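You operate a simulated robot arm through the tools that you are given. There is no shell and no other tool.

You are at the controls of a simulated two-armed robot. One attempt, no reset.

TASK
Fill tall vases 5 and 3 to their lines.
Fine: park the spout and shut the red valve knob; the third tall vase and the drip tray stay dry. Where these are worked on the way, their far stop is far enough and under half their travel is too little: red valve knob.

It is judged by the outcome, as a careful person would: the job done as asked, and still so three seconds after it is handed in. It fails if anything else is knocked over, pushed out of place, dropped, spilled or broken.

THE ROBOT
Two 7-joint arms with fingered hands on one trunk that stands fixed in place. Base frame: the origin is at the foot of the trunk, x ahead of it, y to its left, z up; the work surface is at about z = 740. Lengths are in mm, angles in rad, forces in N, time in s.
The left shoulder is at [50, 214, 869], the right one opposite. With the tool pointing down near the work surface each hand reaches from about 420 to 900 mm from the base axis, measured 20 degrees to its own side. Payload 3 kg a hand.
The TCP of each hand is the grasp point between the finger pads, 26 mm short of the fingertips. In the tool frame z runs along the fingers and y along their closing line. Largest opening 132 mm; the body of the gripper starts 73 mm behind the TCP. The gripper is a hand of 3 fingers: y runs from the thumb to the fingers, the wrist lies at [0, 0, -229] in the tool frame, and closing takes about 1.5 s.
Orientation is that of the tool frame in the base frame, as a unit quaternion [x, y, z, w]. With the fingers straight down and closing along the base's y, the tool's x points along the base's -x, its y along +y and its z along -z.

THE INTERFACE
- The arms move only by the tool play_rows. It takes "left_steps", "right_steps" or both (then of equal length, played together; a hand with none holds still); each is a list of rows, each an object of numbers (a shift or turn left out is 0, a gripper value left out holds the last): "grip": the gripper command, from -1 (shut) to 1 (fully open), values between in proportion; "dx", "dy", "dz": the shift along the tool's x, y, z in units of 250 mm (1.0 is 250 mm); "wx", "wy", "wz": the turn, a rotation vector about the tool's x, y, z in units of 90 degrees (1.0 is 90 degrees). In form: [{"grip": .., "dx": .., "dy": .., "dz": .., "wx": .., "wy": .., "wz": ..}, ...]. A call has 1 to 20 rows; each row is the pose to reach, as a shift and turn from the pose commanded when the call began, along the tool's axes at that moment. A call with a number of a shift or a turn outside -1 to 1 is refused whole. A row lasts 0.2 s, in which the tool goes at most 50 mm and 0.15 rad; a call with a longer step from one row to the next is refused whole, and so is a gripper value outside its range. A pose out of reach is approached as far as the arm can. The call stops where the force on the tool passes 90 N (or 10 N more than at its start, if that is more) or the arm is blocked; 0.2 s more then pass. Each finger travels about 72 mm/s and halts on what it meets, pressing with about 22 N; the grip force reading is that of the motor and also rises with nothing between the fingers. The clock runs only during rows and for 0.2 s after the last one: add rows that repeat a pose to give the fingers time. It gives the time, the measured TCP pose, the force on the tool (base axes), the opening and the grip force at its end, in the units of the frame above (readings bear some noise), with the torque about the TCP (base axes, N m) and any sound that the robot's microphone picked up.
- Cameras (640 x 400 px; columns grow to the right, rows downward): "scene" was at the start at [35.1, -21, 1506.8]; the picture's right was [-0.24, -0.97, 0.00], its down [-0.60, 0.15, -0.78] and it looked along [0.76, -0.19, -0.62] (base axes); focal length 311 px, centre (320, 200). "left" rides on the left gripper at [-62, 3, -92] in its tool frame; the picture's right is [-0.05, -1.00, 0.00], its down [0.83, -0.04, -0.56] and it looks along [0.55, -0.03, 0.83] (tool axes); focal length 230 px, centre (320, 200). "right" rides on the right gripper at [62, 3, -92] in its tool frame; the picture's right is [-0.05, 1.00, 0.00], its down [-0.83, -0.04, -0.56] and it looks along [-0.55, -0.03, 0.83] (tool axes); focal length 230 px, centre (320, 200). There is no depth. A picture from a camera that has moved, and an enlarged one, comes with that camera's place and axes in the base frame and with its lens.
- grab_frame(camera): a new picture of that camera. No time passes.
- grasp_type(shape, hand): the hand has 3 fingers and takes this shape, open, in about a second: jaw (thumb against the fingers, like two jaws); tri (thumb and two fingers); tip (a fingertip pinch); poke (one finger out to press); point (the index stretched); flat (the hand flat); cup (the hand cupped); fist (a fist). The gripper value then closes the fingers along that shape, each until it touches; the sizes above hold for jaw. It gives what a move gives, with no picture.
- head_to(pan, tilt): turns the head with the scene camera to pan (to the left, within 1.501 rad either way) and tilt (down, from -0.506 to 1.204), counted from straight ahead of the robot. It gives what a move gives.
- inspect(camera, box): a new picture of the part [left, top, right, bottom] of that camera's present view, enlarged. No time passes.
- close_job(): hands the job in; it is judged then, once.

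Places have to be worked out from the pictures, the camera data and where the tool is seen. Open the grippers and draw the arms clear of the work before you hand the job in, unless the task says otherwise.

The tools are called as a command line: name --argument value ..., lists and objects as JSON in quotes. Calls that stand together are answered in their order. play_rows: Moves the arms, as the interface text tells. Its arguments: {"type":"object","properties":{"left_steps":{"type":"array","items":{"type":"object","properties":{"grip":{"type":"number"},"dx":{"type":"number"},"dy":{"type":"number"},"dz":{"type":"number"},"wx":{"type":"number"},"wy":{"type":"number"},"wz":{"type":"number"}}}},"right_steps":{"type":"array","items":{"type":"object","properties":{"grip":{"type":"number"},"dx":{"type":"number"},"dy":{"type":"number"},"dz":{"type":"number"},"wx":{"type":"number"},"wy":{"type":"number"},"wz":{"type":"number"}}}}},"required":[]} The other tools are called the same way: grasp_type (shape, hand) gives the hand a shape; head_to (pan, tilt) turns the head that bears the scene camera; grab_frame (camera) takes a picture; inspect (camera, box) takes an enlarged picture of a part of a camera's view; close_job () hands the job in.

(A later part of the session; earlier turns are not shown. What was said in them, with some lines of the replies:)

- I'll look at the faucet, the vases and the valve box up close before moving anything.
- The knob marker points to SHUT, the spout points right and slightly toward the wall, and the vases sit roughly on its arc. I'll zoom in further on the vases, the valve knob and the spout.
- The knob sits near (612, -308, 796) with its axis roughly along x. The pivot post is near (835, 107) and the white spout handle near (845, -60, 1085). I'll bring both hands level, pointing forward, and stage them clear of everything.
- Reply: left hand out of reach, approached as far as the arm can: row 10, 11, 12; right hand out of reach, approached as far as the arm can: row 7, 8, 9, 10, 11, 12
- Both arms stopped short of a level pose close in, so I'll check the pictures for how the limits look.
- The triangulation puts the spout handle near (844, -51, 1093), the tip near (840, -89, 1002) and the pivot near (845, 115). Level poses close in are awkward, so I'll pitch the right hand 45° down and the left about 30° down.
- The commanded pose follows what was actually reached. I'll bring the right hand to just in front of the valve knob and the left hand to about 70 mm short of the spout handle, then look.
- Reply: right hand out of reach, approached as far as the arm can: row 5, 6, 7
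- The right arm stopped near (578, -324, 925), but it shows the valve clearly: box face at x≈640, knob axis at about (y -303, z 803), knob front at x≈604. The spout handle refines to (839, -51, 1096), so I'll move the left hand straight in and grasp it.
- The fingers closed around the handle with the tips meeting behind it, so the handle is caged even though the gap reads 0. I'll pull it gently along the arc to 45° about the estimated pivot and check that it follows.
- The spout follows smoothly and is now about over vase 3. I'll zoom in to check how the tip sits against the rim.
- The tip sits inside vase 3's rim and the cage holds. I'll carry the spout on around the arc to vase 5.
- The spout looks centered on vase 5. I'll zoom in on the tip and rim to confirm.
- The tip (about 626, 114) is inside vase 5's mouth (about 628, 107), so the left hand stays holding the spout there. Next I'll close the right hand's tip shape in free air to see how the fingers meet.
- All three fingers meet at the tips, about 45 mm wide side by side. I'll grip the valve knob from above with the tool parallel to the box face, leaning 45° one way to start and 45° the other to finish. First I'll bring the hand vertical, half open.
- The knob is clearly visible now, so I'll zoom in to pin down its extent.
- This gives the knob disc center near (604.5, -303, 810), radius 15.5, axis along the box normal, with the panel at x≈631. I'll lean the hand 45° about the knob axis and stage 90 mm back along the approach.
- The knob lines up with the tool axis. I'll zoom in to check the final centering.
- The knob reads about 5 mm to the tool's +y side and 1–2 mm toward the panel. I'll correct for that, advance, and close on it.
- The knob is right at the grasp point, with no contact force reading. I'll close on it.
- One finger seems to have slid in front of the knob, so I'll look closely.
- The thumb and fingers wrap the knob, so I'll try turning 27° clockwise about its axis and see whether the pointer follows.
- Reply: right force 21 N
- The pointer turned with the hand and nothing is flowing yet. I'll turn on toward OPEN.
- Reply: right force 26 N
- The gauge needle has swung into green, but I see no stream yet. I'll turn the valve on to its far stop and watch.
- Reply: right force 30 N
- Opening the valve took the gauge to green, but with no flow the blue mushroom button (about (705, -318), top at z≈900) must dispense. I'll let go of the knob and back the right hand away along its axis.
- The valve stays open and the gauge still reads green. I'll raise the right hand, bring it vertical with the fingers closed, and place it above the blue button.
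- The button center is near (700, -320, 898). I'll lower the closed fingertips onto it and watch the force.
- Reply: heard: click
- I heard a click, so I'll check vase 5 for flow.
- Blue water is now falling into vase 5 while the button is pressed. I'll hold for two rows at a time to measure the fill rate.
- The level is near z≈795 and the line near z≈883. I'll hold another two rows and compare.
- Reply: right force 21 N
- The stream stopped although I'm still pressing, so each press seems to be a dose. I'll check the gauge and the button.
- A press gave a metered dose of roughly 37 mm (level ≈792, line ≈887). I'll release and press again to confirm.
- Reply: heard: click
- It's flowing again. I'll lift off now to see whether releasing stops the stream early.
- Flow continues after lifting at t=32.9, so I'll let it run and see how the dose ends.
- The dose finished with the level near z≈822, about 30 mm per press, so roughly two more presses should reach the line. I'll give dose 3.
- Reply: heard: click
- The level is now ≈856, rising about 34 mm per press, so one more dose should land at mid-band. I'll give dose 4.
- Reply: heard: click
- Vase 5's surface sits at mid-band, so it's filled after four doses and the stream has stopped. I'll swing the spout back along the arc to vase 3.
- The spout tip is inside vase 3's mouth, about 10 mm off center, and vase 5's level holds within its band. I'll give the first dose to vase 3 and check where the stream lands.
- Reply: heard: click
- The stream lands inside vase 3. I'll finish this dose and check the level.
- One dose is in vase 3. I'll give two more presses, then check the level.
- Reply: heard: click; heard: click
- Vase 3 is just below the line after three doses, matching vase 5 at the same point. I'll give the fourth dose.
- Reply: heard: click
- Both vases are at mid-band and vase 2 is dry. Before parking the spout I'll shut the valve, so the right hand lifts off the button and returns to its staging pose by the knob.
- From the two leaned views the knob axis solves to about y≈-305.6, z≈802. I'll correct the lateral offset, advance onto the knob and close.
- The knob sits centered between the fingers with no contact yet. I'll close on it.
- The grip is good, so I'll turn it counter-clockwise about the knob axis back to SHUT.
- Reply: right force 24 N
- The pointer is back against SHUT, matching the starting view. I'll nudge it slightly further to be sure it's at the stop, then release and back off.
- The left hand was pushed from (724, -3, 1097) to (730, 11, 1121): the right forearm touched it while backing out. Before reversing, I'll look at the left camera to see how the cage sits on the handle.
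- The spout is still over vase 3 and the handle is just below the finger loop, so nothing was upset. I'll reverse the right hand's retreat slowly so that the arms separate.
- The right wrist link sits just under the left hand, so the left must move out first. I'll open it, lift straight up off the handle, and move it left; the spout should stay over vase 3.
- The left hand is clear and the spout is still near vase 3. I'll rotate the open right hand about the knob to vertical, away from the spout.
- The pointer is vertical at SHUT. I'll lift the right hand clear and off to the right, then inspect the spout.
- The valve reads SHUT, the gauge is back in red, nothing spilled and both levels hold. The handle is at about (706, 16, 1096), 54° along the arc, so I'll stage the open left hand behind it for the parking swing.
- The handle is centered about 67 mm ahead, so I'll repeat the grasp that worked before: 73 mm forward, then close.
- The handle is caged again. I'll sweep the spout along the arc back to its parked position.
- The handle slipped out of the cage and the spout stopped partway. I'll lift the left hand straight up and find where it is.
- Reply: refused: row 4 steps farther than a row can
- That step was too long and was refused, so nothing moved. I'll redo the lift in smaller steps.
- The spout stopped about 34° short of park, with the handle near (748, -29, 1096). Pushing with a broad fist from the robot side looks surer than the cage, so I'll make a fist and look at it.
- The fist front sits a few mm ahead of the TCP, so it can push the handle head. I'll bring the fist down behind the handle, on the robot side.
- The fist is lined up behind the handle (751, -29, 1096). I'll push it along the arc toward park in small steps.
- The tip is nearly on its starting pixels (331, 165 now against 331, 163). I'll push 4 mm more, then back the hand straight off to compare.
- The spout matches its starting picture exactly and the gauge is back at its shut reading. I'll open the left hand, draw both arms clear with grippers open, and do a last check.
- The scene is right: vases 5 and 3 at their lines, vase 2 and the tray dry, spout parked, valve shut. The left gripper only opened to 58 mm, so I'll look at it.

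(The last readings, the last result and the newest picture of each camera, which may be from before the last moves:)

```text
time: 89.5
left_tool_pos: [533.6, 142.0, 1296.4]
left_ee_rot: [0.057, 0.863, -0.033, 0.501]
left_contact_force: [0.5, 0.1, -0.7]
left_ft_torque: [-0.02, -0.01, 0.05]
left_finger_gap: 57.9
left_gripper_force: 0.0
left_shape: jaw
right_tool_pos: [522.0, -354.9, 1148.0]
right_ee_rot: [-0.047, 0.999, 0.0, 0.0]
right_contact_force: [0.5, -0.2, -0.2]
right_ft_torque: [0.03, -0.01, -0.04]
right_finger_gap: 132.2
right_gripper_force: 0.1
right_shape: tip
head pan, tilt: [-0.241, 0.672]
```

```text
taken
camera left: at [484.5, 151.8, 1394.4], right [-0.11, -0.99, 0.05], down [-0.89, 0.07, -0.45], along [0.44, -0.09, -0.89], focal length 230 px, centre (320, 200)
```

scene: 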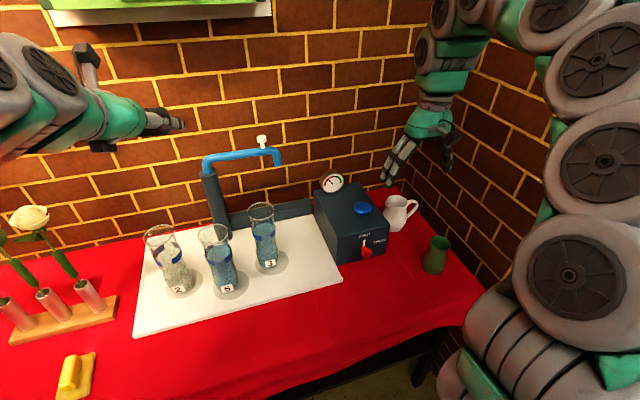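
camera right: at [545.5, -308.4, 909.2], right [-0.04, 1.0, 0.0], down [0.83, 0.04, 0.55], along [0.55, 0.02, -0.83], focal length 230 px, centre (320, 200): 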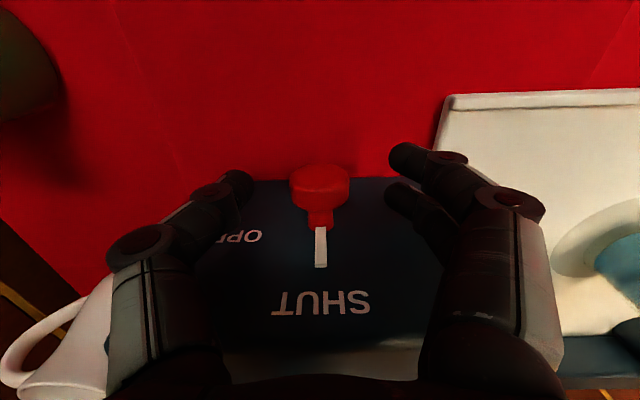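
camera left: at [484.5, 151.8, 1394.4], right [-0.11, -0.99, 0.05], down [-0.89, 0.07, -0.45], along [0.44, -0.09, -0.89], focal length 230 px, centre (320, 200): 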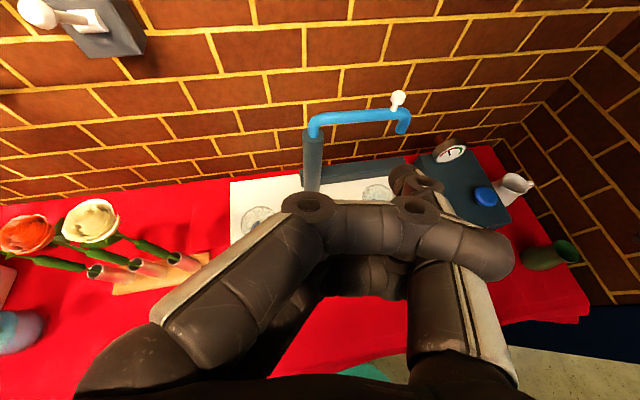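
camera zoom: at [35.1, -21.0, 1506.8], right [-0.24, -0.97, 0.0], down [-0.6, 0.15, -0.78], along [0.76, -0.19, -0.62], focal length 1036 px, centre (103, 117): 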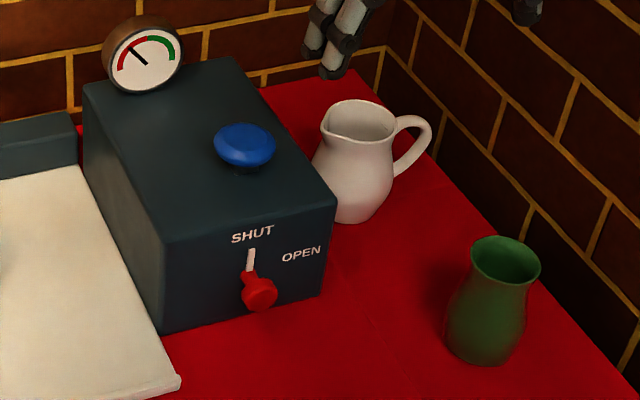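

The fingers are tangled from the fist, though the hand is empty and clear. I'll pass through other shapes to free them.

grasp_type --hand "left" --shape "fist"

grasp_type --hand "left" --shape "point"

grasp_type --hand "left" --shape "jaw"

play_rows --left_steps '[{"grip": 1}, {"grip": 1}, {"grip": 1}, {"grip": 1}]'

grab_frame --camera "left"

```text
time: 90.4
left_tool_pos: [532.4, 141.6, 1294.1]
left_ee_rot: [0.057, 0.863, -0.033, 0.501]
left_contact_force: [-0.4, 0.2, 0.0]
left_ft_torque: [0.02, -0.02, -0.03]
left_finger_gap: 0.0
left_gripper_force: 0.0
left_shape: fist
right_tool_pos: [522.3, -354.2, 1146.9]
right_ee_rot: [-0.048, 0.999, 0.0, 0.0]
right_contact_force: [-0.3, 0.4, 0.7]
right_ft_torque: [0.02, 0.02, -0.02]
right_finger_gap: 132.0
right_gripper_force: 0.0
right_shape: tip
head pan, tilt: [-0.241, 0.672]
```

```text
time: 91.3
left_tool_pos: [533.2, 141.5, 1294.4]
left_ee_rot: [0.057, 0.863, -0.033, 0.501]
left_contact_force: [0.3, -0.8, 0.7]
left_ft_torque: [0.02, -0.01, 0.0]
left_finger_gap: 126.2
left_gripper_force: 0.0
left_shape: point
right_tool_pos: [521.9, -355.7, 1145.6]
right_ee_rot: [-0.048, 0.999, 0.0, 0.0]
right_contact_force: [-0.5, -0.4, 0.9]
right_ft_torque: [0.0, 0.02, 0.0]
right_finger_gap: 131.9
right_gripper_force: 0.1
right_shape: tip
head pan, tilt: [-0.241, 0.672]
```

```text
time: 92.2
left_tool_pos: [533.8, 141.3, 1295.6]
left_ee_rot: [0.057, 0.863, -0.033, 0.501]
left_contact_force: [0.0, -0.1, 0.6]
left_ft_torque: [0.01, -0.01, -0.04]
left_finger_gap: 57.9
left_gripper_force: 0.1
left_shape: jaw
right_tool_pos: [522.0, -354.5, 1147.2]
right_ee_rot: [-0.047, 0.999, 0.0, 0.001]
right_contact_force: [-0.4, 0.7, -0.1]
right_ft_torque: [0.02, -0.01, 0.01]
right_finger_gap: 132.0
right_gripper_force: 0.0
right_shape: tip
head pan, tilt: [-0.241, 0.672]
```

```text
time: 93.2
left_tool_pos: [532.9, 142.2, 1294.9]
left_ee_rot: [0.057, 0.863, -0.033, 0.502]
left_contact_force: [0.2, -0.2, -0.1]
left_ft_torque: [-0.01, 0.03, 0.0]
left_finger_gap: 57.9
left_gripper_force: 0.1
left_shape: jaw
right_tool_pos: [522.9, -355.1, 1148.7]
right_ee_rot: [-0.047, 0.999, 0.0, 0.001]
right_contact_force: [-0.2, 0.3, -0.7]
right_ft_torque: [0.01, -0.02, -0.01]
right_finger_gap: 131.8
right_gripper_force: 0.0
right_shape: tip
head pan, tilt: [-0.241, 0.672]
```

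```text
taken
camera left: at [484.5, 151.8, 1394.5], right [-0.11, -0.99, 0.05], down [-0.89, 0.07, -0.45], along [0.44, -0.09, -0.89], focal length 230 px, centre (320, 200)
```

left: 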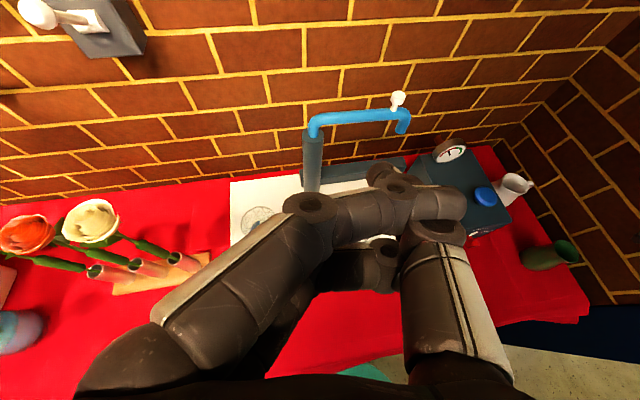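

The fingers are still crossed, so I'll try going through the flat shape.

grasp_type --hand "left" --shape "fist"

grasp_type --hand "left" --shape "flat"

play_rows --left_steps '[{"grip": 1}, {"grip": 1}, {"grip": 1}, {"grip": 1}]'

grab_frame --camera "left"

```text
time: 94.1
left_tool_pos: [534.4, 141.8, 1295.6]
left_ee_rot: [0.057, 0.863, -0.033, 0.501]
left_contact_force: [-0.2, -1.2, -0.3]
left_ft_torque: [0.0, 0.02, -0.01]
left_finger_gap: 0.2
left_gripper_force: 0.1
left_shape: fist
right_tool_pos: [521.9, -354.4, 1147.5]
right_ee_rot: [-0.047, 0.999, 0.0, 0.0]
right_contact_force: [0.8, 0.0, 1.3]
right_ft_torque: [0.0, -0.02, -0.01]
right_finger_gap: 132.0
right_gripper_force: 0.1
right_shape: tip
head pan, tilt: [-0.241, 0.672]
```

```text
time: 95.0
left_tool_pos: [533.8, 141.7, 1294.5]
left_ee_rot: [0.057, 0.863, -0.033, 0.501]
left_contact_force: [0.2, 0.8, -0.6]
left_ft_torque: [-0.01, 0.02, -0.02]
left_finger_gap: 126.1
left_gripper_force: 0.1
left_shape: flat
right_tool_pos: [522.7, -354.5, 1146.9]
right_ee_rot: [-0.046, 0.999, -0.001, 0.0]
right_contact_force: [-0.3, 0.7, 0.7]
right_ft_torque: [0.01, -0.01, 0.01]
right_finger_gap: 132.2
right_gripper_force: 0.0
right_shape: tip
head pan, tilt: [-0.241, 0.672]
```

```text
time: 96.0
left_tool_pos: [534.6, 142.4, 1296.4]
left_ee_rot: [0.058, 0.863, -0.034, 0.501]
left_contact_force: [0.6, -0.3, 0.2]
left_ft_torque: [-0.01, -0.02, -0.03]
left_finger_gap: 126.1
left_gripper_force: 0.2
left_shape: flat
right_tool_pos: [522.2, -354.8, 1147.2]
right_ee_rot: [-0.047, 0.999, -0.001, -0.001]
right_contact_force: [0.4, -0.1, -0.5]
right_ft_torque: [-0.03, 0.01, -0.01]
right_finger_gap: 131.9
right_gripper_force: 0.0
right_shape: tip
head pan, tilt: [-0.241, 0.672]
```

```text
taken
camera left: at [484.5, 151.8, 1394.4], right [-0.11, -0.99, 0.05], down [-0.89, 0.07, -0.45], along [0.44, -0.09, -0.89], focal length 230 px, centre (320, 200)
```

left: 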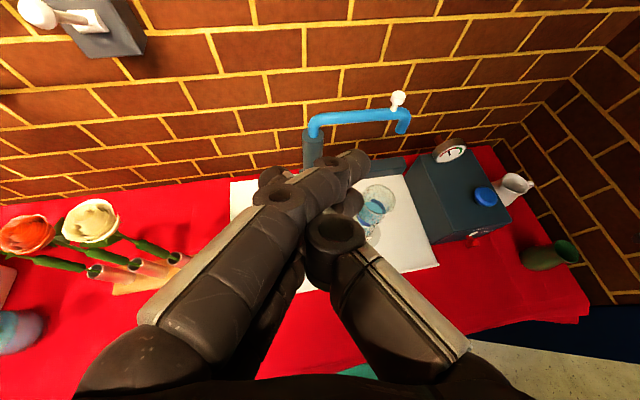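

The flat shape has largely straightened the fingers. From here I'll go back to jaw.

grasp_type --hand "left" --shape "jaw"

play_rows --left_steps '[{"grip": 1}, {"grip": 1}, {"grip": 1}, {"grip": 1}, {"grip": 1}]'

grab_frame --camera "left"

grab_frame --camera "scene"

```text
time: 96.9
left_tool_pos: [533.7, 141.9, 1294.7]
left_ee_rot: [0.057, 0.862, -0.033, 0.502]
left_contact_force: [0.2, 0.4, -0.3]
left_ft_torque: [0.01, 0.02, 0.01]
left_finger_gap: 0.0
left_gripper_force: 0.2
left_shape: jaw
right_tool_pos: [521.4, -355.3, 1147.5]
right_ee_rot: [-0.047, 0.999, 0.0, 0.0]
right_contact_force: [0.1, 0.3, -0.4]
right_ft_torque: [-0.01, 0.01, -0.03]
right_finger_gap: 131.9
right_gripper_force: 0.0
right_shape: tip
head pan, tilt: [-0.241, 0.672]
```

```text
time: 98.1
left_tool_pos: [532.9, 142.0, 1295.5]
left_ee_rot: [0.057, 0.863, -0.033, 0.501]
left_contact_force: [0.3, -0.1, -0.1]
left_ft_torque: [-0.02, 0.0, -0.02]
left_finger_gap: 0.2
left_gripper_force: 0.1
left_shape: jaw
right_tool_pos: [522.2, -354.9, 1147.4]
right_ee_rot: [-0.047, 0.999, 0.0, 0.0]
right_contact_force: [0.3, -0.1, -0.4]
right_ft_torque: [-0.02, 0.02, -0.04]
right_finger_gap: 131.7
right_gripper_force: 0.0
right_shape: tip
head pan, tilt: [-0.241, 0.672]
```

```text
taken
camera left: at [484.5, 151.8, 1394.5], right [-0.11, -0.99, 0.05], down [-0.89, 0.07, -0.45], along [0.44, -0.09, -0.89], focal length 230 px, centre (320, 200)
```

left: 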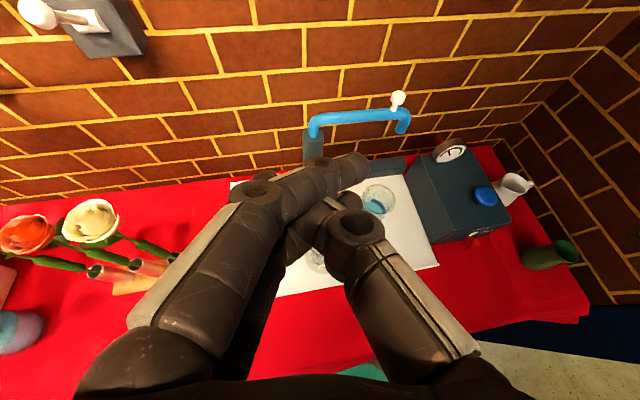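

```text
taken
```

scene: 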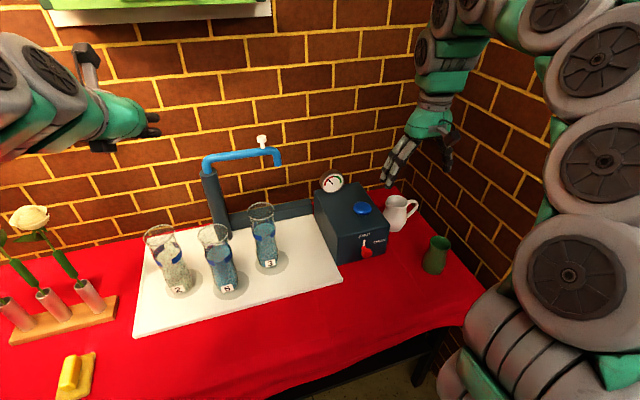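

Still crossed in jaw. I'll try flat, then cup, then jaw, and if that fails I'll leave the hand flat, which read 126 mm open.

grasp_type --hand "left" --shape "flat"

grasp_type --hand "left" --shape "cup"

grab_frame --camera "left"

grasp_type --hand "left" --shape "tri"

grab_frame --camera "left"

```text
time: 99.0
left_tool_pos: [533.4, 140.8, 1294.8]
left_ee_rot: [0.057, 0.862, -0.033, 0.502]
left_contact_force: [-0.9, 0.5, -0.1]
left_ft_torque: [-0.03, -0.02, -0.07]
left_finger_gap: 126.3
left_gripper_force: 0.0
left_shape: flat
right_tool_pos: [522.6, -355.3, 1147.4]
right_ee_rot: [-0.047, 0.999, 0.001, 0.0]
right_contact_force: [-0.4, 0.1, 0.6]
right_ft_torque: [0.0, 0.0, 0.01]
right_finger_gap: 132.0
right_gripper_force: 0.1
right_shape: tip
head pan, tilt: [-0.241, 0.672]
```

```text
time: 99.9
left_tool_pos: [533.2, 140.8, 1294.1]
left_ee_rot: [0.058, 0.863, -0.034, 0.501]
left_contact_force: [-0.4, 0.8, 0.4]
left_ft_torque: [-0.03, 0.02, -0.03]
left_finger_gap: 35.2
left_gripper_force: 0.0
left_shape: cup
right_tool_pos: [522.1, -355.5, 1147.1]
right_ee_rot: [-0.047, 0.999, 0.0, 0.001]
right_contact_force: [-0.1, -0.4, -0.2]
right_ft_torque: [-0.03, -0.03, 0.01]
right_finger_gap: 132.1
right_gripper_force: 0.1
right_shape: tip
head pan, tilt: [-0.241, 0.672]
```

```text
taken
camera left: at [484.5, 151.8, 1394.4], right [-0.11, -0.99, 0.05], down [-0.89, 0.07, -0.45], along [0.44, -0.09, -0.89], focal length 230 px, centre (320, 200)
```

left: 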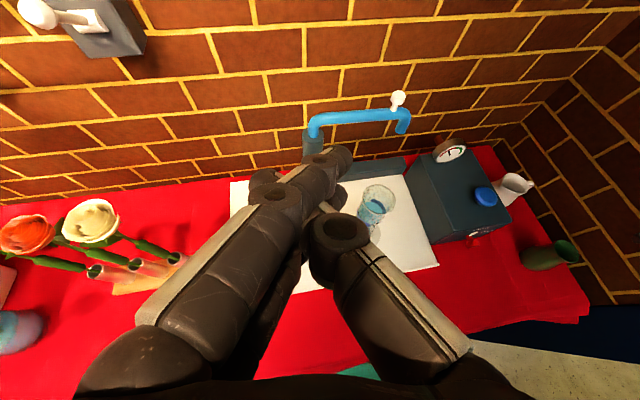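

```text
time: 100.8
left_tool_pos: [534.0, 142.1, 1294.8]
left_ee_rot: [0.057, 0.863, -0.033, 0.502]
left_contact_force: [-0.3, -0.1, -0.3]
left_ft_torque: [-0.01, 0.03, -0.03]
left_finger_gap: 131.8
left_gripper_force: 0.1
left_shape: tri
right_tool_pos: [523.7, -355.8, 1146.8]
right_ee_rot: [-0.047, 0.999, 0.001, 0.0]
right_contact_force: [0.4, 0.5, 0.5]
right_ft_torque: [0.0, -0.02, -0.01]
right_finger_gap: 132.0
right_gripper_force: 0.0
right_shape: tip
head pan, tilt: [-0.241, 0.672]
```

```text
taken
camera left: at [484.5, 151.8, 1394.4], right [-0.11, -0.99, 0.05], down [-0.89, 0.07, -0.45], along [0.44, -0.09, -0.89], focal length 230 px, centre (320, 200)
```

left: 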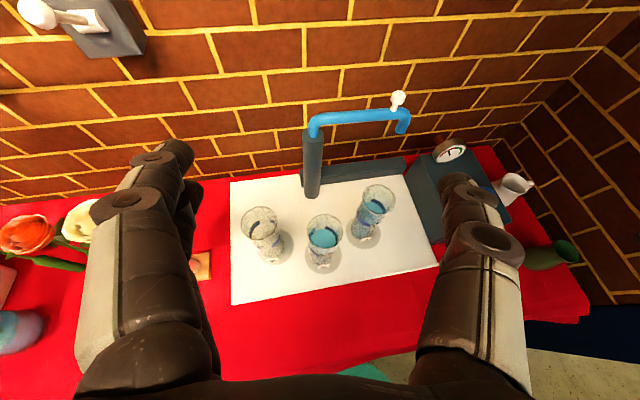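

The left hand is now fully open (131.8 mm) and both arms are clear. Vases 5 and 3 are at their lines, vase 2 and the tray are dry, the spout is parked, and the valve is shut. I'm handing in the job.

close_job

```text
The job is handed in.
```

Tall vases 5 and 3 are filled to their lines, and the job is handed in.

- **Fill:** each vase took four presses of the blue button, and both water surfaces sit at mid-band in the last pictures.
- **Valve and spout:** the red valve knob points at SHUT and the gauge is back in red. The spout matches its starting picture.
- **Dry items:** vase 2 and the drip tray show no water.
- **Arms:** both hands are open and clear of the work.

Two things went wrong on the way. While backing off the valve, the right forearm pushed the left hand about 24 mm up off the spout handle. Later the handle slipped out of the left hand during the parking swing, and I finished parking by pushing it with a fist. The pictures show nothing moved, knocked over or spilled from either.
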